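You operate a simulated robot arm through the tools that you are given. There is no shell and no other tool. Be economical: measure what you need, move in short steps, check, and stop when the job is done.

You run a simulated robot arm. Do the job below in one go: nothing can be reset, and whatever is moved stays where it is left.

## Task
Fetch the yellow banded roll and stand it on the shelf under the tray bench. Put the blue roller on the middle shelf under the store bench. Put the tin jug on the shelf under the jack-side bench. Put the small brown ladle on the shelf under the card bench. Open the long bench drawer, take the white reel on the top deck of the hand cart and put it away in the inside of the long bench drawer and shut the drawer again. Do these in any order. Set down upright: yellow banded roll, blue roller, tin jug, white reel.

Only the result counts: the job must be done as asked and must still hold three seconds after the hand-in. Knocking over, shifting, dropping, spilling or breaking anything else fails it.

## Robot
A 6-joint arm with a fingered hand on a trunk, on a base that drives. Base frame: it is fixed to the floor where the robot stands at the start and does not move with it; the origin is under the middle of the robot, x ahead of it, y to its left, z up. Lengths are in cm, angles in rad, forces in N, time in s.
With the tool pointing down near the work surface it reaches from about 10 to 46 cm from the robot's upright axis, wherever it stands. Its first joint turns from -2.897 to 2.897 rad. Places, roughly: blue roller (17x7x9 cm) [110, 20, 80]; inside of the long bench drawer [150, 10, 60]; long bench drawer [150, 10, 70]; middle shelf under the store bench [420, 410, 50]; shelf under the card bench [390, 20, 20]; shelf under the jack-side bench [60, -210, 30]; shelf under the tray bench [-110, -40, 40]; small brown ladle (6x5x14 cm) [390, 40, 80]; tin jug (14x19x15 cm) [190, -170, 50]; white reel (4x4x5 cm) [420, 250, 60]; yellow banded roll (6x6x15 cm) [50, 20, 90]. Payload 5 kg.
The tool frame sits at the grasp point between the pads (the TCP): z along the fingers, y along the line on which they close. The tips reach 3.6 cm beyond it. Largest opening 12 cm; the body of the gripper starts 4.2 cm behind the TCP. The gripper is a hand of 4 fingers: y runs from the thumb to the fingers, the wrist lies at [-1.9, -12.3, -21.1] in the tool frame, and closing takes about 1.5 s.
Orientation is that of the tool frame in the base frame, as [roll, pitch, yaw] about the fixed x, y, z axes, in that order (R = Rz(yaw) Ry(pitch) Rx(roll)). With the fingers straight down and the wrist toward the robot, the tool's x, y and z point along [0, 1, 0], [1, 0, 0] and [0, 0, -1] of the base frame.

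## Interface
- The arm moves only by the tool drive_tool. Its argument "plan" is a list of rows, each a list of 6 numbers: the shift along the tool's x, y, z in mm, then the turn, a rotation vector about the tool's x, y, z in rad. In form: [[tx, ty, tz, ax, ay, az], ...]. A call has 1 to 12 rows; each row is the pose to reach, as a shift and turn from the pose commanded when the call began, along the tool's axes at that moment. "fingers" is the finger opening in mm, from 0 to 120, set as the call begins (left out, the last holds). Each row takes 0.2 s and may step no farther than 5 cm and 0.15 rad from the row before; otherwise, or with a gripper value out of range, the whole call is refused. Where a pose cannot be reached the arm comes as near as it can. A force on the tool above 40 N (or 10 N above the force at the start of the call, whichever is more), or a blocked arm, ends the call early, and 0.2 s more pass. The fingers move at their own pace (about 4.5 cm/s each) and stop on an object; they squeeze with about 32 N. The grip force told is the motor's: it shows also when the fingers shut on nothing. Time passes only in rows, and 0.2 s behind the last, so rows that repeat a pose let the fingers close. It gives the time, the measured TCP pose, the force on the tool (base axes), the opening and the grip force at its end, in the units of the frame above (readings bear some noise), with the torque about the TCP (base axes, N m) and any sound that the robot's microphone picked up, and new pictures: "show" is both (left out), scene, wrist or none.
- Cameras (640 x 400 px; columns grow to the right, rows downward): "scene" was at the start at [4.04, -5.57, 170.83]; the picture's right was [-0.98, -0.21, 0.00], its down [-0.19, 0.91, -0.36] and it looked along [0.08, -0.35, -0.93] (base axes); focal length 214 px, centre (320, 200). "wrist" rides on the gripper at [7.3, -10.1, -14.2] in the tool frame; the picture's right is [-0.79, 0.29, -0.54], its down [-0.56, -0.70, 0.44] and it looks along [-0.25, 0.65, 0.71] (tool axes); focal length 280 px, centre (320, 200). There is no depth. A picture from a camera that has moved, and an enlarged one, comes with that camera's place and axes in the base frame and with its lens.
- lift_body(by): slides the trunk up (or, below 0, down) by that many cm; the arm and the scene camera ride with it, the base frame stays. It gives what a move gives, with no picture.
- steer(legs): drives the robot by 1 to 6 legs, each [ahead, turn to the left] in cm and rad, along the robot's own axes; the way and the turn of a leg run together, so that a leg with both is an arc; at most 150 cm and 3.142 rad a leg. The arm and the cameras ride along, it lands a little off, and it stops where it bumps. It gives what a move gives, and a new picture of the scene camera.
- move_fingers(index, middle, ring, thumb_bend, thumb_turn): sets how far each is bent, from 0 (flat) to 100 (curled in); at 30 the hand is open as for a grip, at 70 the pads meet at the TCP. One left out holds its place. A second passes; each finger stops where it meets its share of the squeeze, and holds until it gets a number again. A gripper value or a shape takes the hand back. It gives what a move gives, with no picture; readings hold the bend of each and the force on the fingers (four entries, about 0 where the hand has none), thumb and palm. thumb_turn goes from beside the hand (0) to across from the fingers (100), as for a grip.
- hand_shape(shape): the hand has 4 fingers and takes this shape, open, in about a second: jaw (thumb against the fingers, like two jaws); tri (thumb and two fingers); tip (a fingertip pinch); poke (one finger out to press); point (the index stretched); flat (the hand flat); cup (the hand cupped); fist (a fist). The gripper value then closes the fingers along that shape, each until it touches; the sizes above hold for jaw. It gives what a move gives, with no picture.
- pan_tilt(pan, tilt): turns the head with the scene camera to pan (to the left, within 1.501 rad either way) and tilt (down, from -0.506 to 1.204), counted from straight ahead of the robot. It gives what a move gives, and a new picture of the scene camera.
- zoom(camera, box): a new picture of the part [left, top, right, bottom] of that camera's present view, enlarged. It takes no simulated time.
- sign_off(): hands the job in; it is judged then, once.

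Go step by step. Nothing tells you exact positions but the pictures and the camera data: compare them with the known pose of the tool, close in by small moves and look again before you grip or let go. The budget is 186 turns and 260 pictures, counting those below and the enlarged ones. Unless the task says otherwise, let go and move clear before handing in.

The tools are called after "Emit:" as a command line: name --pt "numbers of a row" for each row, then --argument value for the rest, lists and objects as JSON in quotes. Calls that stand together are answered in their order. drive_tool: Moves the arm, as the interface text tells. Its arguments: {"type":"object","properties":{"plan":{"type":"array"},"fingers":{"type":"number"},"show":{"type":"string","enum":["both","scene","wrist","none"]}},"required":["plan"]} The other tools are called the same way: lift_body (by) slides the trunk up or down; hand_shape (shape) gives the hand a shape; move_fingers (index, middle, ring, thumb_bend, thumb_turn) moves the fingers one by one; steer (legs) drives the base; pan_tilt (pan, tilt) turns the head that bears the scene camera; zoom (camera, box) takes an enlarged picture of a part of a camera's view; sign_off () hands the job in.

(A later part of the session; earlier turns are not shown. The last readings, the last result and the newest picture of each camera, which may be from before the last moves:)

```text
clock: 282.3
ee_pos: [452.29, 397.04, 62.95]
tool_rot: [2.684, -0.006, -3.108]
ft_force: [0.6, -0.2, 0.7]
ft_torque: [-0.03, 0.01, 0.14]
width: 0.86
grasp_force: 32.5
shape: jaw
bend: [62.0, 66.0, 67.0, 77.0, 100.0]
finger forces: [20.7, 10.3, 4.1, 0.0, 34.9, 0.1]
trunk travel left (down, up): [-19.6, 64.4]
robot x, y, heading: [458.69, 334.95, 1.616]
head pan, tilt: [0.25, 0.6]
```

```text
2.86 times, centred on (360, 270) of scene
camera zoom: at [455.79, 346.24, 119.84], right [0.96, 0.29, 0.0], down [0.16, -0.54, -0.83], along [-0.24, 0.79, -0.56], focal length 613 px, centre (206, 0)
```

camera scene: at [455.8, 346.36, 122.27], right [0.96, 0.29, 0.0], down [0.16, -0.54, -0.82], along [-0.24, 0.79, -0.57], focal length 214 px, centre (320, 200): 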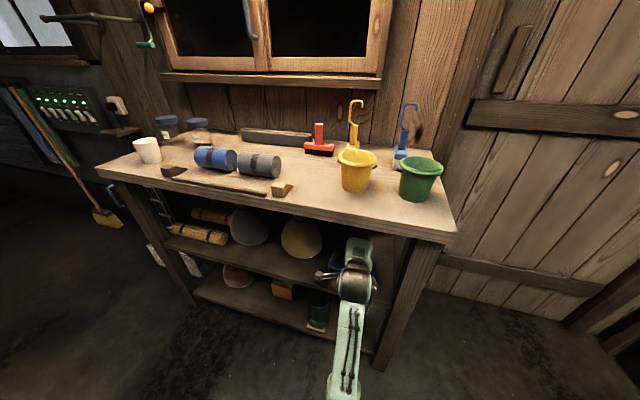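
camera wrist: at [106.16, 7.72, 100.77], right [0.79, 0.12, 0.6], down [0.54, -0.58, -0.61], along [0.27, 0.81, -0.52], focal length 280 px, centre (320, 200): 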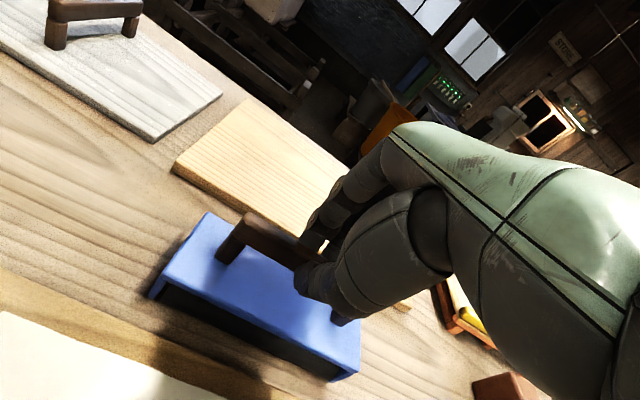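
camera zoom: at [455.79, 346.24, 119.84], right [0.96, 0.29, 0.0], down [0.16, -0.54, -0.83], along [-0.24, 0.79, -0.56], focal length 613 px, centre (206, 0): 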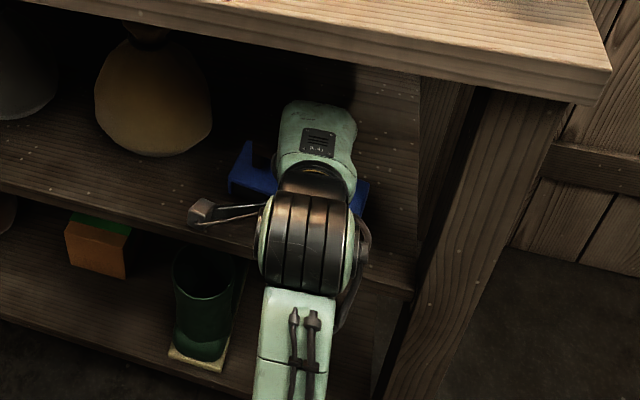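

The roller rests on the shelf (its weight is off the hand). I release.

Emit:
drive_tool --pt "0 0 0 0 0 0" --pt "0 0 0 0 0 0" --pt "0 0 0 0 0 0" --pt "0 0 0 0 0 0" --pt "0 0 0 0 0 0" --pt "0 0 0 0 0 0" --pt "0 0 0 0 0 0" --fingers 70 --show "wrist"

```text
clock: 283.9
ee_pos: [452.29, 397.13, 62.95]
tool_rot: [2.682, -0.007, -3.107]
ft_force: [-0.9, 0.2, 0.4]
ft_torque: [0.04, 0.0, -0.03]
width: 6.97
grasp_force: 0.1
shape: jaw
bend: [73.0, 42.0, 39.0, 66.0, 100.0]
finger forces: [0.0, 0.0, 0.0, 0.0, 0.1, 0.1]
trunk travel left (down, up): [-19.6, 64.4]
robot x, y, heading: [458.39, 334.93, 1.613]
head pan, tilt: [0.25, 0.6]
camera wrist: at [445.59, 381.44, 71.4], right [0.79, 0.04, 0.61], down [0.57, -0.41, -0.71], along [0.22, 0.91, -0.35], focal length 280 px, centre (320, 200)
```

wrist: 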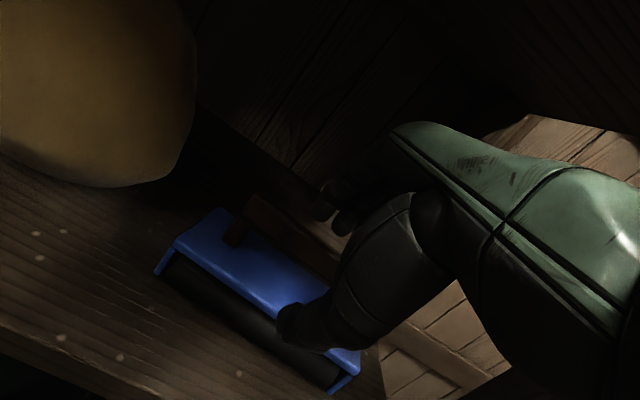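

Index still curled; I open fully.

Emit:
drive_tool --pt "0 0 0 0 0 0" --pt "0 0 0 0 0 0" --pt "0 0 0 0 0 0" --pt "0 0 0 0 0 0" --pt "0 0 0 0 0 0" --pt "0 0 0 0 0 0" --fingers 120 --show "wrist"

```text
clock: 285.3
ee_pos: [452.36, 397.06, 63.01]
tool_rot: [2.683, -0.006, -3.107]
ft_force: [0.1, -0.3, 0.1]
ft_torque: [-0.01, 0.0, -0.01]
width: 11.95
grasp_force: 0.1
shape: jaw
bend: [30.0, 30.0, 30.0, 30.0, 98.0]
finger forces: [0.0, 0.0, 0.0, 0.0, 0.0, 0.0]
trunk travel left (down, up): [-19.6, 64.4]
robot x, y, heading: [458.79, 334.77, 1.619]
head pan, tilt: [0.25, 0.6]
camera wrist: at [445.59, 381.44, 71.4], right [0.79, 0.04, 0.61], down [0.57, -0.41, -0.71], along [0.22, 0.91, -0.35], focal length 280 px, centre (320, 200)
```

wrist: 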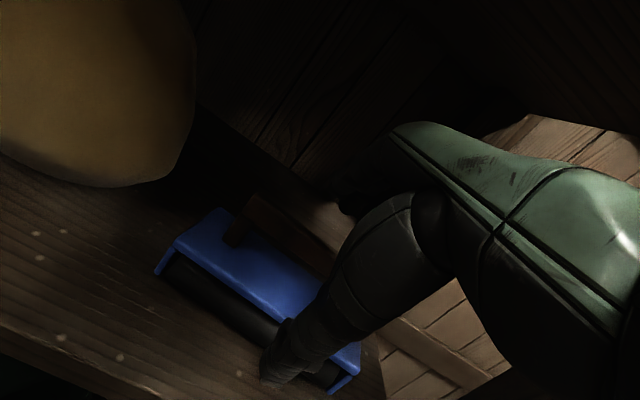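

Fingertips already clear the bar top. I withdraw slightly up and back, then reverse.

Emit:
drive_tool --pt "0 -10 -14 0 0 0" --pt "0 -20 -27 0 0 0" --pt "0 -42 -38 0 0 0" --pt "0 -64 -49 0 0 0" --show "wrist"

```text
clock: 286.3
ee_pos: [452.67, 389.38, 64.53]
tool_rot: [2.684, -0.006, -3.107]
ft_force: [-0.4, 0.0, -0.1]
ft_torque: [-0.01, 0.0, -0.03]
width: 11.95
grasp_force: 0.1
shape: jaw
bend: [30.0, 30.0, 30.0, 30.0, 98.0]
finger forces: [0.0, 0.0, 0.0, 0.0, 0.0, 0.0]
trunk travel left (down, up): [-19.6, 64.4]
robot x, y, heading: [458.28, 335.09, 1.62]
head pan, tilt: [0.25, 0.6]
camera wrist: at [445.9, 373.64, 72.98], right [0.79, 0.04, 0.61], down [0.57, -0.41, -0.71], along [0.22, 0.91, -0.35], focal length 280 px, centre (320, 200)
```

wrist: 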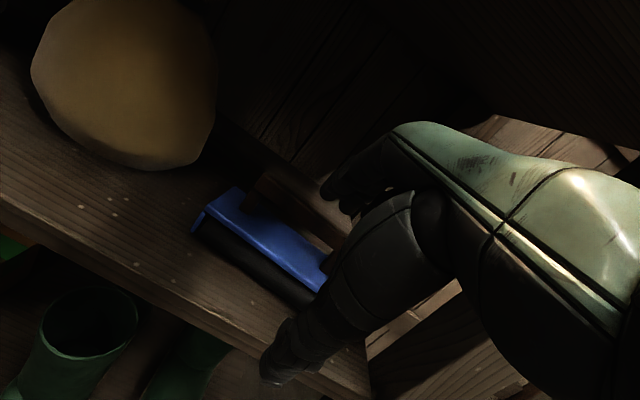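

Roller stands upright on the middle shelf. I back out, raise, and drive to the north side of the card bench for the ladle.

Emit:
steer --legs '[[-25, 0]]'

Emit:
lift_body --by 40

Emit:
lift_body --by 15

Emit:
steer --legs '[[0, -2.08], [34, 0], [0, -1.11], [115, 0], [0, -0.945]]'

```text
clock: 288.3
ee_pos: [453.98, 363.03, 64.49]
tool_rot: [2.682, -0.005, -3.111]
ft_force: [0.5, -0.6, -0.4]
ft_torque: [-0.05, 0.03, 0.01]
width: 11.96
grasp_force: 0.1
shape: jaw
bend: [30.0, 30.0, 30.0, 30.0, 98.0]
finger forces: [0.0, 0.0, 0.0, 0.0, 0.0, 0.1]
trunk travel left (down, up): [-19.6, 64.4]
robot x, y, heading: [460.3, 308.16, 1.617]
head pan, tilt: [0.25, 0.6]
camera scene: at [456.99, 319.84, 119.85], right [0.96, 0.29, 0.0], down [0.16, -0.54, -0.83], along [-0.24, 0.79, -0.56], focal length 214 px, centre (320, 200)
```

scene: 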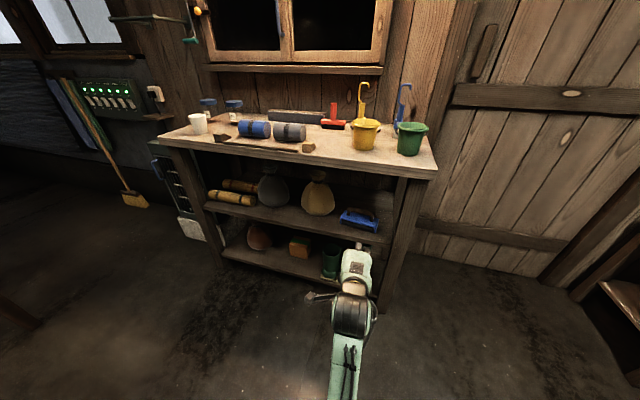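

```text
clock: 292.1
ee_pos: [453.86, 362.95, 104.57]
tool_rot: [2.681, -0.005, -3.109]
ft_force: [1.0, 0.0, -0.1]
ft_torque: [0.0, -0.01, 0.04]
width: 11.97
grasp_force: 0.0
shape: jaw
bend: [30.0, 30.0, 30.0, 30.0, 98.0]
finger forces: [0.0, 0.0, 0.0, 0.0, 0.0, 0.0]
trunk travel left (down, up): [-59.6, 24.4]
robot x, y, heading: [459.78, 308.44, 1.614]
head pan, tilt: [0.25, 0.6]
```

```text
clock: 293.9
ee_pos: [453.87, 362.94, 119.52]
tool_rot: [2.682, -0.006, -3.109]
ft_force: [0.1, 0.7, 0.2]
ft_torque: [-0.02, -0.01, -0.03]
width: 11.96
grasp_force: 0.0
shape: jaw
bend: [30.0, 30.0, 30.0, 30.0, 98.0]
finger forces: [0.0, 0.0, 0.0, 0.0, 0.0, 0.0]
trunk travel left (down, up): [-74.6, 9.4]
robot x, y, heading: [459.22, 308.36, 1.614]
head pan, tilt: [0.25, 0.6]
```

```text
clock: 314.4
ee_pos: [447.04, 143.36, 119.65]
tool_rot: [2.682, -0.006, -0.972]
ft_force: [-0.6, 0.7, -0.7]
ft_torque: [0.03, -0.01, 0.02]
width: 11.94
grasp_force: 0.1
shape: jaw
bend: [30.0, 30.0, 30.0, 30.0, 98.0]
finger forces: [0.1, 0.0, 0.0, 0.0, 0.1, 0.0]
trunk travel left (down, up): [-74.6, 9.4]
robot x, y, heading: [490.14, 177.21, -2.534]
head pan, tilt: [0.25, 0.6]
camera scene: at [481.54, 169.07, 174.85], right [-0.76, 0.65, 0.0], down [0.37, 0.43, -0.83], along [-0.54, -0.63, -0.56], focal length 214 px, centre (320, 200)
```

scene: 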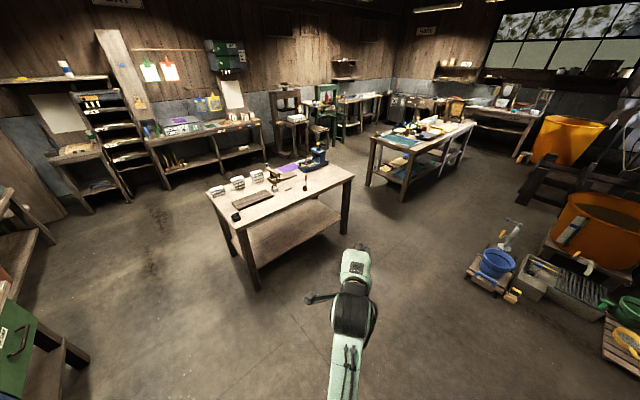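

Emit:
steer --legs '[[108, 0], [0, 0.963]]'

Emit:
pan_tilt --pan 0.0 --tilt 0.75

Emit:
zoom --camera "scene" --box '[220, 100, 440, 300]'

```text
clock: 323.4
ee_pos: [401.8, 61.02, 119.58]
tool_rot: [2.684, -0.007, -0.041]
ft_force: [-0.7, 0.3, -0.6]
ft_torque: [0.0, 0.0, 0.02]
width: 11.97
grasp_force: 0.3
shape: jaw
bend: [30.0, 30.0, 30.0, 30.0, 98.0]
finger forces: [0.0, 0.0, 0.0, 0.0, 0.0, 0.0]
trunk travel left (down, up): [-74.6, 9.4]
robot x, y, heading: [399.99, 115.66, -1.598]
head pan, tilt: [0.25, 0.6]
camera scene: at [401.72, 104.12, 174.85], right [-0.98, -0.22, 0.0], down [-0.12, 0.55, -0.83], along [0.18, -0.81, -0.56], focal length 214 px, centre (320, 200)
```

scene: 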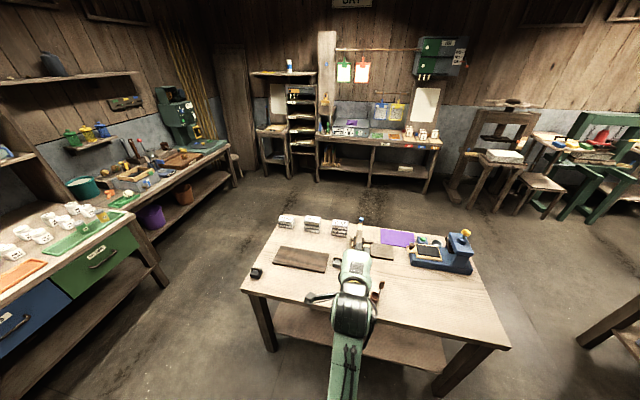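

```text
clock: 324.1
ee_pos: [401.85, 61.06, 119.47]
tool_rot: [2.685, -0.008, -0.042]
ft_force: [-0.7, 1.0, -0.3]
ft_torque: [0.02, 0.01, 0.01]
width: 11.96
grasp_force: 0.0
shape: jaw
bend: [30.0, 30.0, 30.0, 30.0, 98.0]
finger forces: [0.0, 0.1, 0.0, 0.0, 0.0, 0.0]
trunk travel left (down, up): [-74.6, 9.4]
robot x, y, heading: [399.92, 115.83, -1.602]
head pan, tilt: [0.0, 0.75]
camera scene: at [399.56, 104.46, 173.57], right [-1.0, 0.03, 0.0], down [0.02, 0.68, -0.73], along [-0.02, -0.73, -0.68], focal length 214 px, centre (320, 200)
```

scene: 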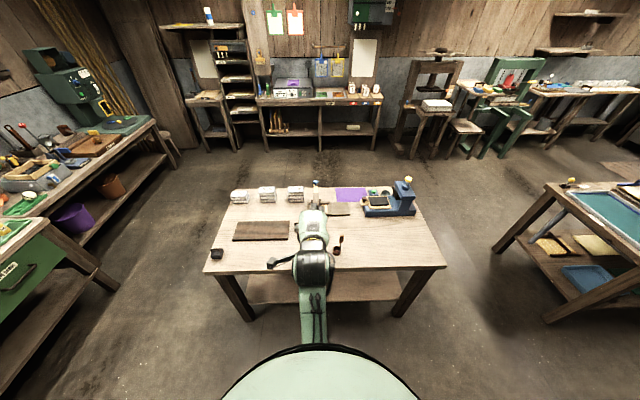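

```text
2.00 times, centred on (330, 200) of scene
camera zoom: at [399.56, 104.46, 173.57], right [-1.0, 0.03, 0.0], down [0.02, 0.68, -0.73], along [-0.02, -0.73, -0.68], focal length 429 px, centre (300, 200)
```

zoom: 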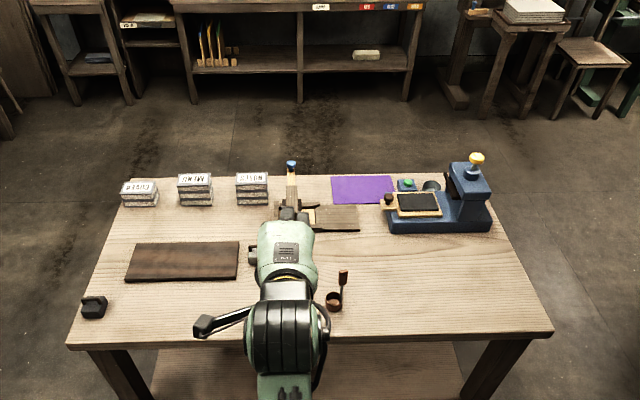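

Emit:
zoom --camera "scene" --box '[310, 220, 370, 280]'

Emit:
zoom --camera "wrist" --box '[0, 0, 640, 400]'

```text
6.67 times, centred on (340, 250) of scene
camera zoom: at [399.56, 104.46, 173.57], right [-1.0, 0.03, 0.0], down [0.02, 0.68, -0.73], along [-0.02, -0.73, -0.68], focal length 1430 px, centre (187, -133)
```

zoom: 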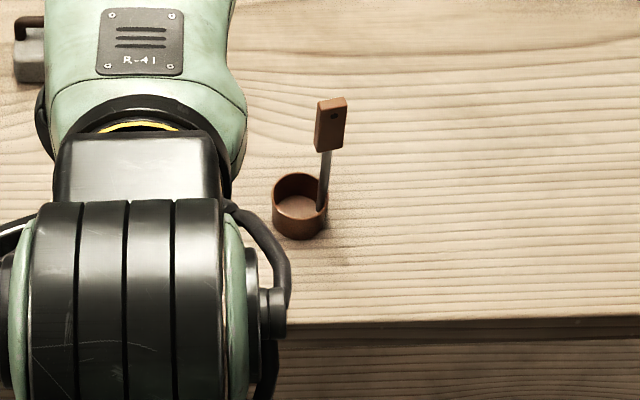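

```text
1.00 times, centred on (320, 200) of wrist (not enlarged: the box is as wide or as high as the picture)
camera zoom: at [409.72, 76.1, 127.96], right [-0.79, 0.01, 0.61], down [-0.54, 0.45, -0.71], along [-0.29, -0.89, -0.35], focal length 280 px, centre (320, 200)
```

zoom: 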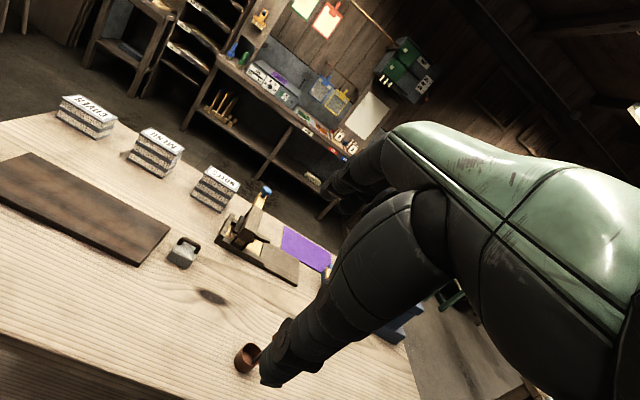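

The ladle's cup is at ≈(389.4,42.6), its upright handle at ≈(387.4,41.8), top ≈92. I rotate the hand back to horizontal for a side pinch of the handle.

Emit:
drive_tool --pt "0 0 0 -0.0666 0.0666 0.107" --pt "0 0 0 -0.1332 0.1332 0.2141" --pt "0 0 0 -0.1998 0.1998 0.3211" --pt "0 0 0 -0.2664 0.2664 0.4282" --pt "0 0 0 -0.333 0.333 0.5352" --pt "0 0 0 -0.3996 0.3996 0.6422" --pt "0 0 0 -0.4662 0.4662 0.7493" --pt "0 0 0 -0.5328 0.5328 0.8563" --pt "0 0 0 -0.5994 0.5994 0.9633" --pt "0 0 0 -0.666 0.666 1.0704" --pt "0 0 0 -0.7326 0.7326 1.1774" --pt "0 0 0 -0.7992 0.7992 1.2845" --show "none"

Emit:
drive_tool --pt "0 0 0 -0.0666 0.0666 0.107" --show "none"

```text
clock: 326.7
ee_pos: [401.95, 61.13, 119.66]
tool_rot: [2.17, -1.451, -0.574]
ft_force: [0.1, -0.6, -0.6]
ft_torque: [0.03, 0.01, -0.04]
width: 11.96
grasp_force: 0.0
shape: jaw
bend: [30.0, 30.0, 30.0, 30.0, 98.0]
finger forces: [0.1, 0.0, 0.0, 0.0, 0.0, 0.0]
trunk travel left (down, up): [-74.6, 9.4]
robot x, y, heading: [399.79, 115.96, -1.595]
head pan, tilt: [0.0, 0.75]
```

```text
clock: 327.1
ee_pos: [402.08, 61.05, 119.62]
tool_rot: [-1.388, -1.565, 2.916]
ft_force: [-0.1, 0.8, -0.6]
ft_torque: [-0.05, 0.0, -0.02]
width: 11.98
grasp_force: 0.0
shape: jaw
bend: [30.0, 30.0, 30.0, 30.0, 98.0]
finger forces: [0.0, 0.0, 0.1, 0.1, 0.0, 0.0]
trunk travel left (down, up): [-74.6, 9.4]
robot x, y, heading: [400.1, 116.12, -1.601]
head pan, tilt: [0.0, 0.75]
```

Emit:
steer --legs '[[0, -0.5], [15, 0], [0, 0.53]]'

```text
clock: 331.9
ee_pos: [394.83, 48.31, 119.57]
tool_rot: [-1.281, -1.565, 2.82]
ft_force: [-0.7, -0.3, 0.9]
ft_torque: [0.01, 0.03, -0.03]
width: 11.98
grasp_force: 0.1
shape: jaw
bend: [30.0, 30.0, 30.0, 30.0, 98.0]
finger forces: [0.0, 0.0, 0.1, 0.0, 0.0, 0.1]
trunk travel left (down, up): [-74.6, 9.4]
robot x, y, heading: [392.59, 103.11, -1.591]
head pan, tilt: [0.0, 0.75]
camera scene: at [391.93, 91.44, 173.56], right [-1.0, 0.02, 0.0], down [0.01, 0.68, -0.73], along [-0.01, -0.73, -0.68], focal length 214 px, centre (320, 200)
```

scene: 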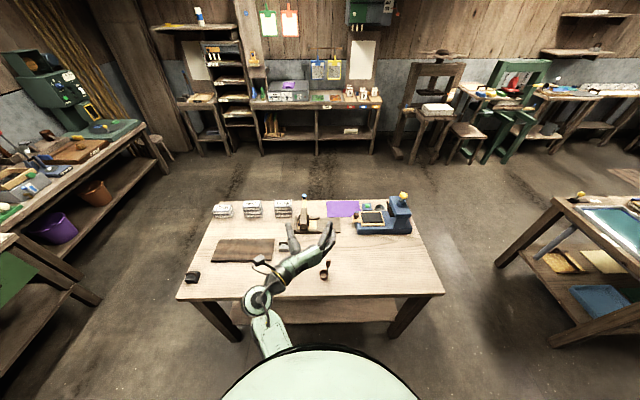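

Emit:
steer --legs '[[0, 0.6], [-13.5, 0], [0, -0.59]]'

Emit:
zoom --camera "scene" --box '[260, 200, 380, 320]'

```text
clock: 337.1
ee_pos: [388.58, 59.5, 119.51]
tool_rot: [-1.242, -1.565, 2.802]
ft_force: [0.2, 0.4, 0.1]
ft_torque: [0.01, -0.02, 0.02]
width: 11.98
grasp_force: 0.1
shape: jaw
bend: [30.0, 30.0, 30.0, 30.0, 98.0]
finger forces: [0.0, 0.0, 0.0, 0.0, 0.0, 0.0]
trunk travel left (down, up): [-74.6, 9.4]
robot x, y, heading: [384.79, 114.3, -1.571]
head pan, tilt: [0.0, 0.75]
camera scene: at [384.73, 102.73, 173.56], right [-1.0, 0.0, 0.0], down [0.0, 0.68, -0.73], along [0.0, -0.73, -0.68], focal length 214 px, centre (320, 200)
```

scene: 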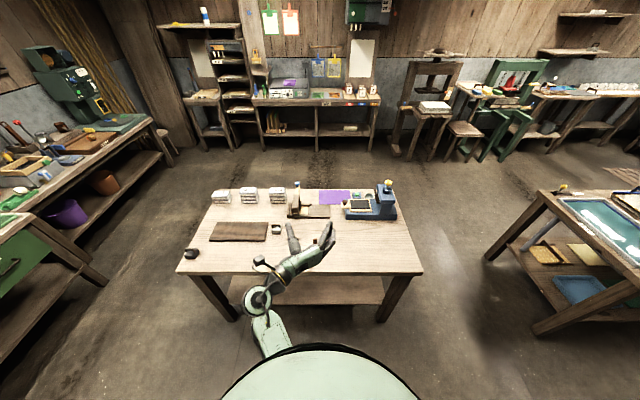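

```text
3.33 times, centred on (320, 260) of scene
camera zoom: at [384.73, 102.73, 173.56], right [-1.0, 0.0, 0.0], down [0.0, 0.68, -0.73], along [0.0, -0.73, -0.68], focal length 715 px, centre (320, 0)
```

zoom: 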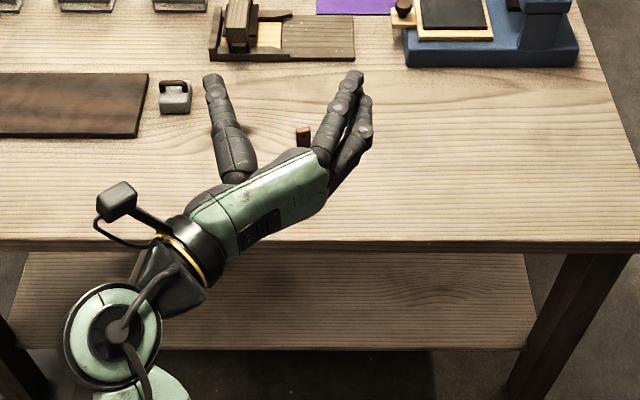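

Handle at (387.1,41.9) confirmed. I shift 1.5 cm, lower the trunk 30 cm, and look.

Emit:
drive_tool --pt "0 15 0 0 0 0" --show "none"

Emit:
lift_body --by -30

Emit:
steer --legs '[[8, 0]]'

Emit:
zoom --camera "wrist" --box '[0, 0, 640, 400]'

Emit:
zoom --camera "scene" --box '[270, 200, 370, 300]'

```text
clock: 337.5
ee_pos: [387.13, 59.62, 119.61]
tool_rot: [-1.382, -1.564, 2.946]
ft_force: [-0.8, 0.6, -0.5]
ft_torque: [0.01, 0.0, 0.02]
width: 11.96
grasp_force: 0.0
shape: jaw
bend: [30.0, 30.0, 30.0, 30.0, 98.0]
finger forces: [0.0, 0.0, 0.1, 0.0, 0.0, 0.1]
trunk travel left (down, up): [-74.6, 9.4]
robot x, y, heading: [385.42, 114.31, -1.563]
head pan, tilt: [0.0, 0.75]
```

```text
clock: 340.5
ee_pos: [387.03, 59.51, 89.67]
tool_rot: [-1.208, -1.566, 2.769]
ft_force: [0.5, 0.2, 0.4]
ft_torque: [-0.01, -0.03, 0.02]
width: 11.96
grasp_force: 0.0
shape: jaw
bend: [30.0, 30.0, 30.0, 30.0, 98.0]
finger forces: [0.1, 0.0, 0.0, 0.1, 0.0, 0.1]
trunk travel left (down, up): [-44.6, 39.4]
robot x, y, heading: [385.21, 114.16, -1.567]
head pan, tilt: [0.0, 0.75]
```

```text
clock: 341.6
ee_pos: [387.09, 51.56, 89.59]
tool_rot: [-1.556, -1.566, 3.117]
ft_force: [0.5, 0.4, -0.2]
ft_torque: [-0.03, -0.05, 0.02]
width: 11.98
grasp_force: 0.1
shape: jaw
bend: [30.0, 30.0, 30.0, 30.0, 98.0]
finger forces: [0.0, 0.1, 0.1, 0.0, 0.0, 0.0]
trunk travel left (down, up): [-44.6, 39.4]
robot x, y, heading: [384.75, 106.26, -1.569]
head pan, tilt: [0.0, 0.75]
camera scene: at [384.75, 94.74, 143.55], right [-1.0, 0.0, 0.0], down [0.0, 0.68, -0.73], along [0.0, -0.73, -0.68], focal length 214 px, centre (320, 200)
```

scene: 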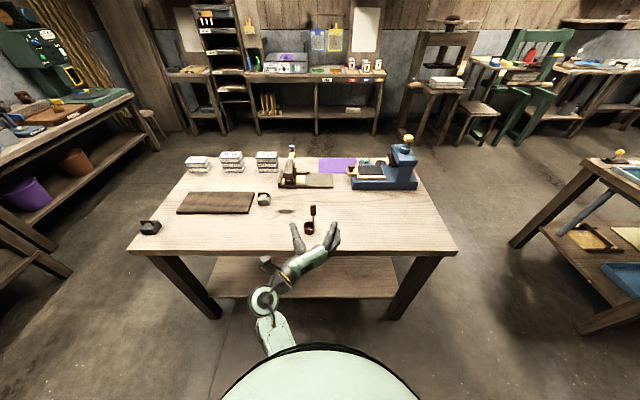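

```text
1.00 times, centred on (320, 200) of wrist (not enlarged: the box is as wide or as high as the picture)
camera zoom: at [397.21, 65.7, 96.88], right [-0.28, 0.54, -0.79], down [0.7, -0.45, -0.56], along [-0.66, -0.71, -0.26], focal length 280 px, centre (320, 200)
```

zoom: 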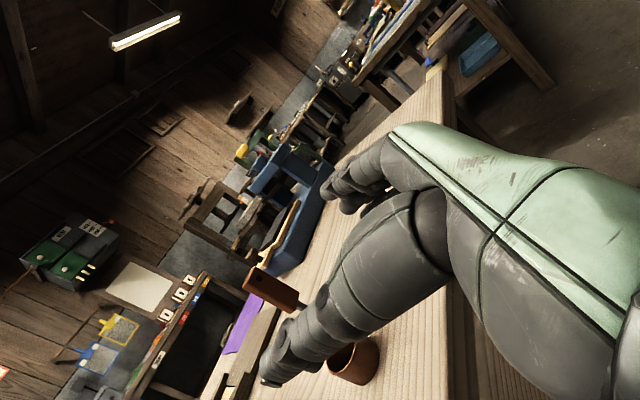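

```text
4.00 times, centred on (320, 250) of scene
camera zoom: at [384.75, 94.74, 143.55], right [-1.0, 0.0, 0.0], down [0.0, 0.68, -0.73], along [0.0, -0.73, -0.68], focal length 858 px, centre (320, 0)
```

zoom: 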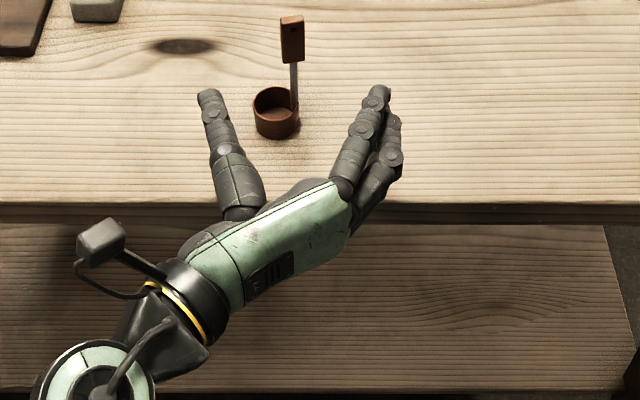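

Handle block spans z 87–92 right at my hand height. I advance 9 cm and pinch it.

Emit:
steer --legs '[[5, 0]]'

Emit:
drive_tool --pt "0 0 22 0 0 0" --pt "0 0 42 0 0 0" --show "none"

Emit:
zoom --camera "scene" --box '[270, 200, 370, 300]'

```text
clock: 342.6
ee_pos: [387.06, 46.5, 89.35]
tool_rot: [-1.136, -1.565, 2.697]
ft_force: [0.8, -0.7, 0.5]
ft_torque: [0.0, 0.01, -0.03]
width: 11.97
grasp_force: 0.2
shape: jaw
bend: [30.0, 30.0, 30.0, 30.0, 98.0]
finger forces: [0.0, 0.0, 0.1, 0.0, 0.1, 0.0]
trunk travel left (down, up): [-44.6, 39.4]
robot x, y, heading: [384.94, 101.38, -1.567]
head pan, tilt: [0.0, 0.75]
camera scene: at [384.76, 89.68, 143.54], right [-1.0, 0.0, 0.0], down [0.0, 0.68, -0.73], along [0.0, -0.73, -0.68], focal length 214 px, centre (320, 200)
```

scene: 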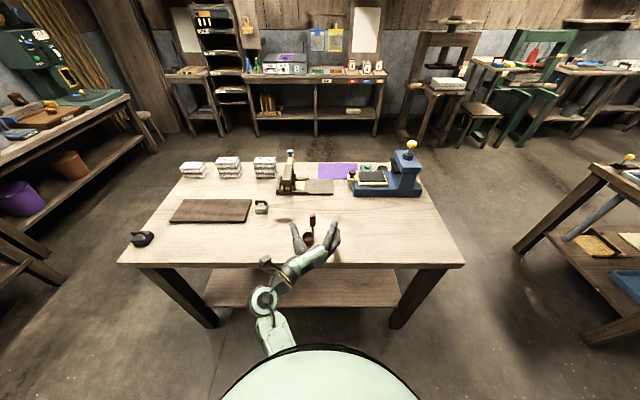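

```text
clock: 343.2
ee_pos: [386.83, 42.22, 89.54]
tool_rot: [-1.414, -1.566, 2.975]
ft_force: [0.1, 0.5, -0.6]
ft_torque: [0.04, 0.02, 0.02]
width: 12.0
grasp_force: 0.0
shape: jaw
bend: [30.0, 30.0, 30.0, 30.0, 98.0]
finger forces: [0.0, 0.0, 0.0, 0.0, 0.1, 0.0]
trunk travel left (down, up): [-44.6, 39.4]
robot x, y, heading: [384.77, 101.86, -1.564]
head pan, tilt: [0.0, 0.75]
```

```text
4.00 times, centred on (320, 250) of scene
camera zoom: at [384.76, 89.87, 143.56], right [-1.0, 0.0, 0.0], down [0.0, 0.68, -0.73], along [0.0, -0.73, -0.68], focal length 858 px, centre (320, 0)
```

zoom: 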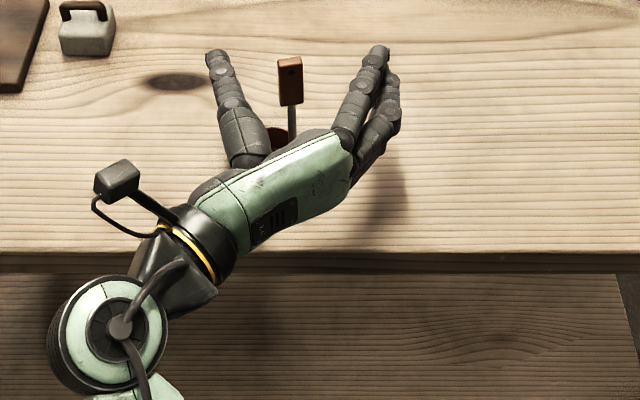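

Well centred on the block. Close.

Emit:
drive_tool --pt "0 0 0 0 0 0" --pt "0 0 0 0 0 0" --pt "0 0 0 0 0 0" --pt "0 0 0 0 0 0" --pt "0 0 0 0 0 0" --pt "0 0 0 0 0 0" --pt "0 0 0 0 0 0" --pt "0 0 0 0 0 0" --pt "0 0 0 0 0 0" --fingers 0 --show "none"

Emit:
zoom --camera "scene" --box '[270, 200, 370, 300]'

```text
clock: 345.2
ee_pos: [386.99, 42.2, 89.66]
tool_rot: [-1.271, -1.564, 2.833]
ft_force: [0.9, -0.3, 1.6]
ft_torque: [0.0, -0.01, -0.01]
width: 0.46
grasp_force: 32.4
shape: jaw
bend: [72.0, 70.0, 70.0, 77.0, 100.0]
finger forces: [6.3, 1.1, 0.0, 0.0, 1.7, 0.1]
trunk travel left (down, up): [-44.6, 39.4]
robot x, y, heading: [385.04, 100.92, -1.57]
head pan, tilt: [0.0, 0.75]
```

```text
4.00 times, centred on (320, 250) of scene
camera zoom: at [384.76, 89.89, 143.56], right [-1.0, 0.0, 0.0], down [0.0, 0.68, -0.73], along [0.0, -0.73, -0.68], focal length 858 px, centre (320, 0)
```

zoom: 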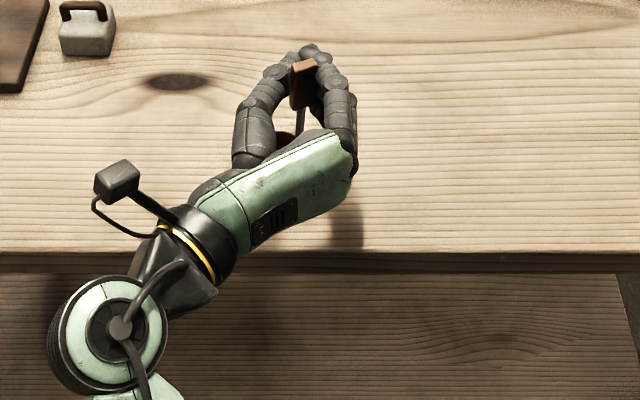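

The block ended up inside the finger ring. I reopen, draw back 1.2 cm and close again.

Emit:
drive_tool --pt "0 0 0 0 0 0" --pt "0 0 0 0 0 0" --pt "0 0 0 0 0 0" --pt "0 0 0 0 0 0" --pt "0 0 0 0 0 0" --pt "0 0 0 0 0 0" --pt "0 0 -13 0 0 0" --pt "0 0 -13 0 0 0" --fingers 100 --show "none"

Emit:
zoom --camera "scene" --box '[270, 200, 370, 300]'

```text
clock: 347.0
ee_pos: [386.88, 43.65, 89.56]
tool_rot: [-1.258, -1.565, 2.819]
ft_force: [-0.4, -1.0, 0.1]
ft_torque: [0.01, -0.01, 0.0]
width: 9.97
grasp_force: 0.1
shape: jaw
bend: [26.0, 34.0, 32.0, 48.0, 99.0]
finger forces: [0.1, 0.0, 0.1, 0.0, 0.1, 0.0]
trunk travel left (down, up): [-44.6, 39.4]
robot x, y, heading: [385.01, 101.45, -1.568]
head pan, tilt: [0.0, 0.75]
```

```text
4.00 times, centred on (320, 250) of scene
camera zoom: at [384.77, 89.84, 143.56], right [-1.0, 0.0, 0.0], down [0.0, 0.68, -0.73], along [0.0, -0.73, -0.68], focal length 858 px, centre (320, 0)
```

zoom: 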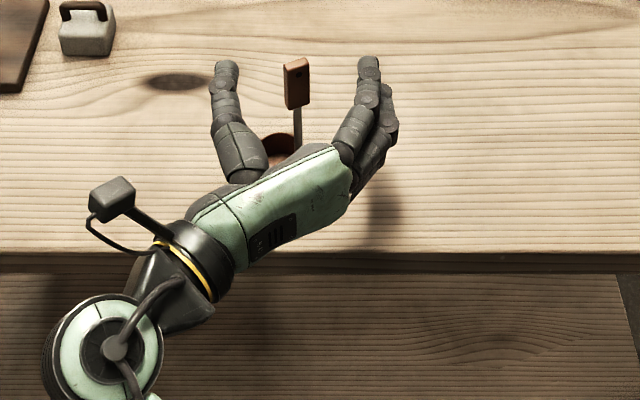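

Emit:
drive_tool --pt "0 0 0 0 0 0" --pt "0 0 0 0 0 0" --pt "0 0 0 0 0 0" --pt "0 0 0 0 0 0" --pt "0 0 0 0 0 0" --pt "0 0 0 0 0 0" --pt "0 0 0 0 0 0" --pt "0 0 0 0 0 0" --fingers 0 --show "none"

Emit:
zoom --camera "scene" --box '[270, 200, 370, 300]'

```text
clock: 348.8
ee_pos: [386.82, 43.6, 89.47]
tool_rot: [-1.495, -1.567, 3.057]
ft_force: [-0.4, 0.3, 0.4]
ft_torque: [-0.01, 0.05, 0.03]
width: 0.1
grasp_force: 32.0
shape: jaw
bend: [71.0, 70.0, 70.0, 76.0, 100.0]
finger forces: [1.0, 1.3, 0.7, 0.0, 1.1, 0.1]
trunk travel left (down, up): [-44.6, 39.4]
robot x, y, heading: [384.74, 101.34, -1.566]
head pan, tilt: [0.0, 0.75]
```

```text
4.00 times, centred on (320, 250) of scene
camera zoom: at [384.76, 89.88, 143.56], right [-1.0, 0.0, 0.0], down [0.0, 0.68, -0.73], along [0.0, -0.73, -0.68], focal length 858 px, centre (320, 0)
```

zoom: 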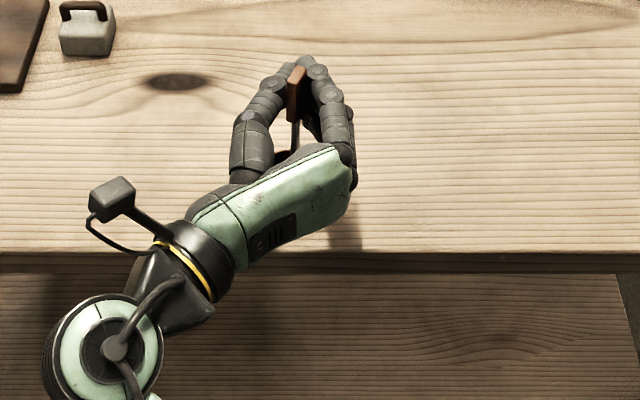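

Emit:
drive_tool --pt "0 0 0 0 0 0" --pt "0 0 0 0 0 0" --pt "0 0 0 0 0 0" --pt "0 0 0 0 0 0" --pt "0 0 0 0 0 0" --pt "0 0 -14 0 0 0" --pt "0 0 -14 0 0 0" --fingers 100 --show "none"

Emit:
drive_tool --pt "0 0 0 0 0 0" --pt "0 0 0 0 0 0" --pt "0 0 0 0 0 0" --pt "0 0 0 0 0 0" --pt "0 0 0 0 0 0" --pt "0 0 0 0 0 0" --pt "0 0 0 0 0 0" --pt "0 0 0 0 0 0" --fingers 0 --show "none"

Emit:
zoom --camera "scene" --box '[270, 200, 370, 300]'

```text
clock: 350.4
ee_pos: [386.83, 45.14, 89.59]
tool_rot: [-1.561, -1.564, 3.122]
ft_force: [-0.3, 0.4, -0.4]
ft_torque: [0.02, 0.04, 0.0]
width: 9.95
grasp_force: 0.1
shape: jaw
bend: [26.0, 34.0, 32.0, 48.0, 99.0]
finger forces: [0.0, 0.0, 0.0, 0.1, 0.0, 0.0]
trunk travel left (down, up): [-44.6, 39.4]
robot x, y, heading: [384.95, 101.39, -1.568]
head pan, tilt: [0.0, 0.75]
```

```text
clock: 352.2
ee_pos: [386.93, 45.13, 89.59]
tool_rot: [-1.408, -1.566, 2.968]
ft_force: [0.6, 0.0, 0.0]
ft_torque: [0.02, -0.04, 0.01]
width: 0.57
grasp_force: 32.2
shape: jaw
bend: [71.0, 68.0, 70.0, 73.0, 100.0]
finger forces: [18.6, 7.7, 3.0, 0.0, 28.6, 0.0]
trunk travel left (down, up): [-44.6, 39.4]
robot x, y, heading: [384.85, 101.3, -1.568]
head pan, tilt: [0.0, 0.75]
```

```text
4.00 times, centred on (320, 250) of scene
camera zoom: at [384.76, 89.88, 143.56], right [-1.0, 0.0, 0.0], down [0.0, 0.68, -0.73], along [0.0, -0.73, -0.68], focal length 858 px, centre (320, 0)
```

zoom: 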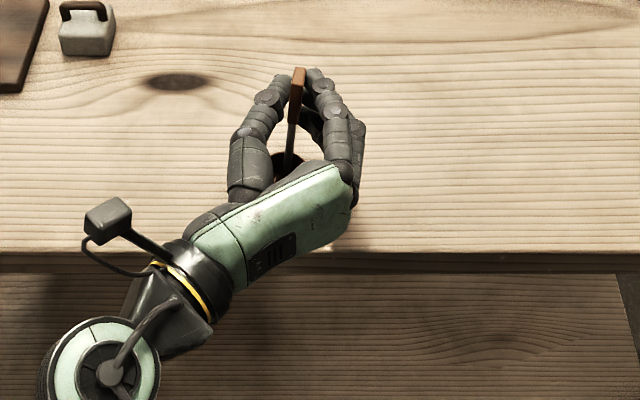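

Pinched firmly. Lift, back out, then lower toward the shelf.

Emit:
lift_body --by 5

Emit:
steer --legs '[[-35, 0]]'

Emit:
zoom --camera "scene" --box '[220, 180, 420, 340]'

```text
clock: 353.1
ee_pos: [386.9, 45.14, 94.53]
tool_rot: [-1.458, -1.567, 3.019]
ft_force: [-0.3, 0.2, -1.0]
ft_torque: [-0.01, -0.02, 0.0]
width: 0.61
grasp_force: 32.3
shape: jaw
bend: [71.0, 68.0, 70.0, 73.0, 100.0]
finger forces: [18.6, 7.6, 3.0, 0.1, 28.7, 0.0]
trunk travel left (down, up): [-49.6, 34.4]
robot x, y, heading: [384.49, 101.23, -1.567]
head pan, tilt: [0.0, 0.75]
```

```text
clock: 355.5
ee_pos: [386.49, 80.6, 94.61]
tool_rot: [-1.351, -1.566, 2.906]
ft_force: [-0.7, 0.8, -0.1]
ft_torque: [0.01, -0.02, 0.01]
width: 0.58
grasp_force: 31.7
shape: jaw
bend: [71.0, 68.0, 70.0, 73.0, 100.0]
finger forces: [18.6, 7.5, 3.0, 0.0, 28.7, 0.0]
trunk travel left (down, up): [-49.6, 34.4]
robot x, y, heading: [384.68, 136.29, -1.58]
head pan, tilt: [0.0, 0.75]
camera scene: at [384.72, 125.31, 148.57], right [-1.0, 0.0, 0.0], down [0.0, 0.68, -0.73], along [0.0, -0.73, -0.68], focal length 214 px, centre (320, 200)
```

scene: 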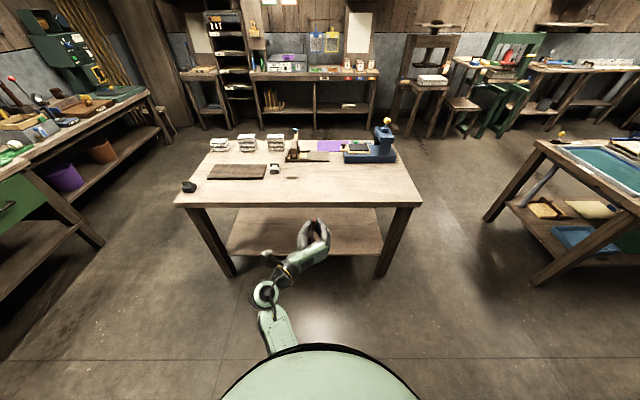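

```text
2.50 times, centred on (320, 260) of scene
camera zoom: at [384.72, 125.31, 148.57], right [-1.0, 0.0, 0.0], down [0.0, 0.68, -0.73], along [0.0, -0.73, -0.68], focal length 536 px, centre (320, 50)
```

zoom: 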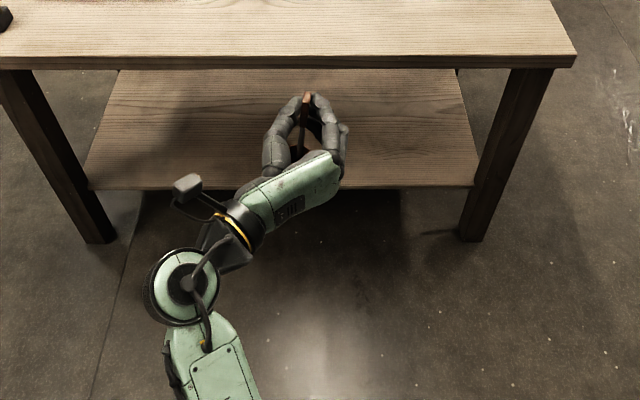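

I lower the arm by 10 cm and the trunk by 38 to look under the bench.

Emit:
drive_tool --pt "-40 0 0 0 0 0" --pt "-80 0 0 0 0 0" --pt "-115 0 0 0 0 0" --show "none"

Emit:
lift_body --by -40

Emit:
pan_tilt --pan 0 --tilt 0.65

Emit:
zoom --camera "wrist" --box '[0, 0, 640, 400]'

```text
clock: 356.3
ee_pos: [386.55, 80.47, 83.04]
tool_rot: [-1.986, -1.564, -2.744]
ft_force: [-0.5, -0.5, -0.5]
ft_torque: [0.0, -0.01, 0.03]
width: 0.58
grasp_force: 31.8
shape: jaw
bend: [71.0, 68.0, 70.0, 73.0, 100.0]
finger forces: [18.8, 7.4, 2.9, 0.0, 28.7, 0.0]
trunk travel left (down, up): [-49.6, 34.4]
robot x, y, heading: [385.0, 136.52, -1.572]
head pan, tilt: [0.0, 0.75]
```

```text
clock: 360.2
ee_pos: [386.61, 80.55, 43.08]
tool_rot: [-2.329, -1.565, -2.399]
ft_force: [-0.1, 0.5, -0.4]
ft_torque: [-0.04, -0.01, 0.01]
width: 0.6
grasp_force: 32.2
shape: jaw
bend: [71.0, 68.0, 70.0, 73.0, 100.0]
finger forces: [18.7, 7.4, 3.0, 0.0, 28.6, 0.1]
trunk travel left (down, up): [-9.6, 74.4]
robot x, y, heading: [384.96, 136.63, -1.572]
head pan, tilt: [0.0, 0.75]
```

```text
clock: 360.8
ee_pos: [386.56, 80.5, 42.93]
tool_rot: [-2.036, -1.563, -2.692]
ft_force: [-0.1, 0.8, -0.5]
ft_torque: [0.0, -0.01, 0.0]
width: 0.59
grasp_force: 32.1
shape: jaw
bend: [71.0, 68.0, 70.0, 73.0, 100.0]
finger forces: [18.7, 7.4, 3.0, 0.1, 28.7, 0.1]
trunk travel left (down, up): [-9.6, 74.4]
robot x, y, heading: [384.51, 136.41, -1.577]
head pan, tilt: [0.0, 0.649]
camera scene: at [384.71, 124.84, 109.42], right [-1.0, 0.0, 0.0], down [0.0, 0.6, -0.8], along [0.0, -0.8, -0.6], focal length 214 px, centre (320, 200)
```

scene: 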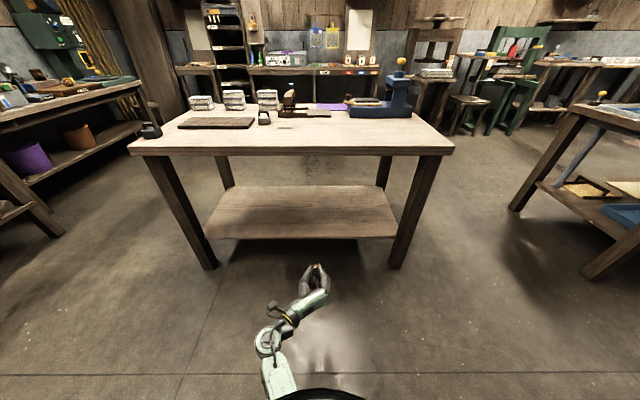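

```text
1.00 times, centred on (320, 200) of wrist (not enlarged: the box is as wide or as high as the picture)
camera zoom: at [396.81, 94.54, 50.35], right [-0.28, 0.55, -0.79], down [0.7, -0.45, -0.56], along [-0.66, -0.7, -0.26], focal length 280 px, centre (320, 200)
```

zoom: 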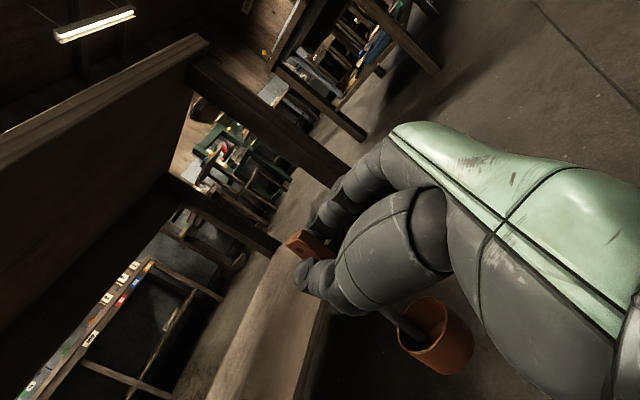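

Shelf z≈27, y from 0 to 46. I drive in 44 cm.

Emit:
steer --legs '[[44, 0]]'

Emit:
zoom --camera "wrist" --box '[0, 0, 640, 400]'

```text
clock: 363.8
ee_pos: [386.43, 35.95, 42.91]
tool_rot: [-2.139, -1.566, -2.588]
ft_force: [-0.2, 0.5, -1.7]
ft_torque: [-0.03, -0.01, 0.0]
width: 0.57
grasp_force: 31.7
shape: jaw
bend: [71.0, 68.0, 70.0, 73.0, 100.0]
finger forces: [18.8, 7.3, 3.0, 0.0, 28.7, 0.0]
trunk travel left (down, up): [-9.6, 74.4]
robot x, y, heading: [384.49, 91.95, -1.574]
head pan, tilt: [0.0, 0.649]
camera scene: at [384.58, 80.18, 109.42], right [-1.0, 0.0, 0.0], down [0.0, 0.6, -0.8], along [0.0, -0.8, -0.6], focal length 214 px, centre (320, 200)
```

scene: 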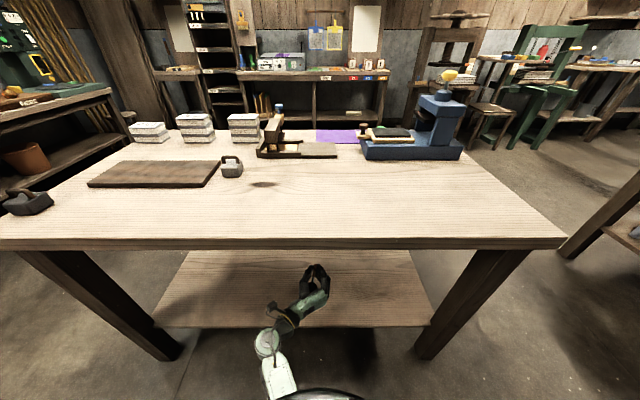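

```text
1.00 times, centred on (320, 200) of wrist (not enlarged: the box is as wide or as high as the picture)
camera zoom: at [396.72, 49.89, 50.35], right [-0.28, 0.55, -0.79], down [0.7, -0.45, -0.56], along [-0.66, -0.7, -0.26], focal length 280 px, centre (320, 200)
```

zoom: 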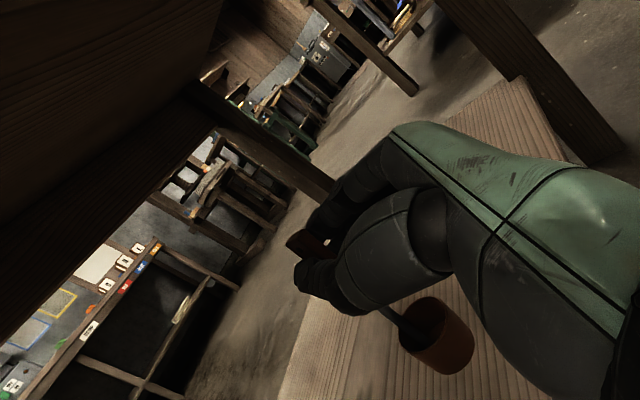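

Emit:
lift_body --by -2.5

Emit:
lift_body --by -0.8

Emit:
lift_body --by -0.8

Emit:
lift_body --by -0.8

```text
clock: 364.5
ee_pos: [386.5, 35.97, 40.44]
tool_rot: [-2.218, -1.563, -2.508]
ft_force: [0.1, -0.8, -0.4]
ft_torque: [0.01, 0.01, 0.04]
width: 0.56
grasp_force: 32.4
shape: jaw
bend: [71.0, 68.0, 70.0, 73.0, 100.0]
finger forces: [18.7, 7.4, 3.0, 0.1, 28.8, 0.1]
trunk travel left (down, up): [-7.1, 76.9]
robot x, y, heading: [384.65, 91.92, -1.574]
head pan, tilt: [0.0, 0.649]
```

```text
clock: 365.0
ee_pos: [386.41, 35.89, 39.68]
tool_rot: [-2.256, -1.564, -2.471]
ft_force: [0.1, 0.3, -1.0]
ft_torque: [0.01, 0.03, 0.02]
width: 0.57
grasp_force: 31.7
shape: jaw
bend: [71.0, 68.0, 70.0, 73.0, 100.0]
finger forces: [18.6, 7.3, 3.0, 0.0, 28.8, 0.0]
trunk travel left (down, up): [-6.3, 77.7]
robot x, y, heading: [384.58, 91.93, -1.567]
head pan, tilt: [0.0, 0.649]
```

```text
clock: 365.6
ee_pos: [386.39, 36.03, 38.79]
tool_rot: [-2.007, -1.565, -2.72]
ft_force: [0.9, -0.1, -0.8]
ft_torque: [0.0, 0.01, -0.03]
width: 0.57
grasp_force: 32.6
shape: jaw
bend: [71.0, 68.0, 70.0, 73.0, 100.0]
finger forces: [18.8, 7.4, 3.0, 0.0, 28.7, 0.1]
trunk travel left (down, up): [-5.5, 78.5]
robot x, y, heading: [384.83, 91.98, -1.571]
head pan, tilt: [0.0, 0.649]
```

```text
clock: 366.2
ee_pos: [386.58, 35.84, 37.93]
tool_rot: [-2.293, -1.563, -2.434]
ft_force: [-0.5, -0.8, 0.2]
ft_torque: [-0.02, 0.02, 0.03]
width: 0.59
grasp_force: 31.9
shape: jaw
bend: [71.0, 68.0, 70.0, 73.0, 100.0]
finger forces: [18.7, 7.5, 3.0, 0.0, 28.7, 0.0]
trunk travel left (down, up): [-4.7, 79.3]
robot x, y, heading: [384.46, 91.91, -1.571]
head pan, tilt: [0.0, 0.649]
```

Emit:
lift_body --by -0.7

Emit:
lift_body --by -0.6

Emit:
lift_body --by -0.6

Emit:
zoom --camera "wrist" --box '[0, 0, 640, 400]'

```text
clock: 366.7
ee_pos: [386.6, 35.95, 37.29]
tool_rot: [-2.314, -1.563, -2.413]
ft_force: [0.0, -0.5, -1.0]
ft_torque: [0.0, -0.01, -0.04]
width: 0.57
grasp_force: 32.4
shape: jaw
bend: [71.0, 68.0, 70.0, 73.0, 100.0]
finger forces: [18.6, 7.4, 3.0, 0.1, 28.6, 0.0]
trunk travel left (down, up): [-4.0, 80.0]
robot x, y, heading: [384.86, 92.33, -1.573]
head pan, tilt: [0.0, 0.649]
```

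```text
clock: 367.3
ee_pos: [386.48, 35.88, 36.79]
tool_rot: [-2.041, -1.563, -2.686]
ft_force: [-0.9, 0.2, -0.5]
ft_torque: [0.03, 0.02, 0.01]
width: 0.57
grasp_force: 32.1
shape: jaw
bend: [71.0, 68.0, 70.0, 73.0, 100.0]
finger forces: [18.7, 7.4, 3.0, 0.0, 28.7, 0.0]
trunk travel left (down, up): [-3.4, 80.6]
robot x, y, heading: [384.66, 91.71, -1.573]
head pan, tilt: [0.0, 0.649]
```

```text
clock: 367.8
ee_pos: [386.53, 35.9, 36.2]
tool_rot: [-2.153, -1.564, -2.573]
ft_force: [0.4, 0.2, -1.5]
ft_torque: [0.0, -0.02, 0.02]
width: 0.56
grasp_force: 31.6
shape: jaw
bend: [71.0, 68.0, 70.0, 73.0, 100.0]
finger forces: [18.7, 7.3, 3.1, 0.1, 28.7, 0.1]
trunk travel left (down, up): [-2.8, 81.2]
robot x, y, heading: [384.63, 91.86, -1.571]
head pan, tilt: [0.0, 0.649]
```

```text
1.00 times, centred on (320, 200) of wrist (not enlarged: the box is as wide or as high as the picture)
camera zoom: at [396.72, 49.89, 43.55], right [-0.28, 0.55, -0.79], down [0.7, -0.45, -0.56], along [-0.66, -0.7, -0.26], focal length 280 px, centre (320, 200)
```

zoom: 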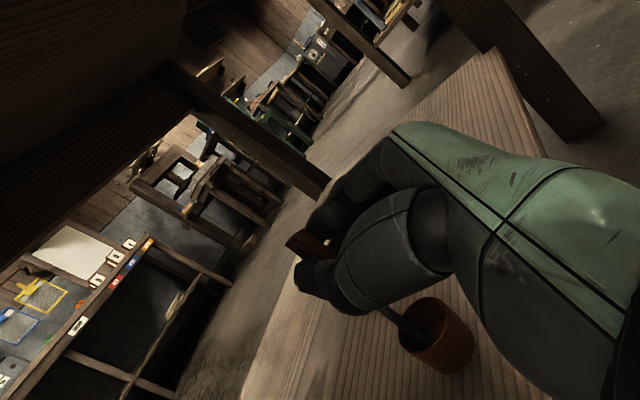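

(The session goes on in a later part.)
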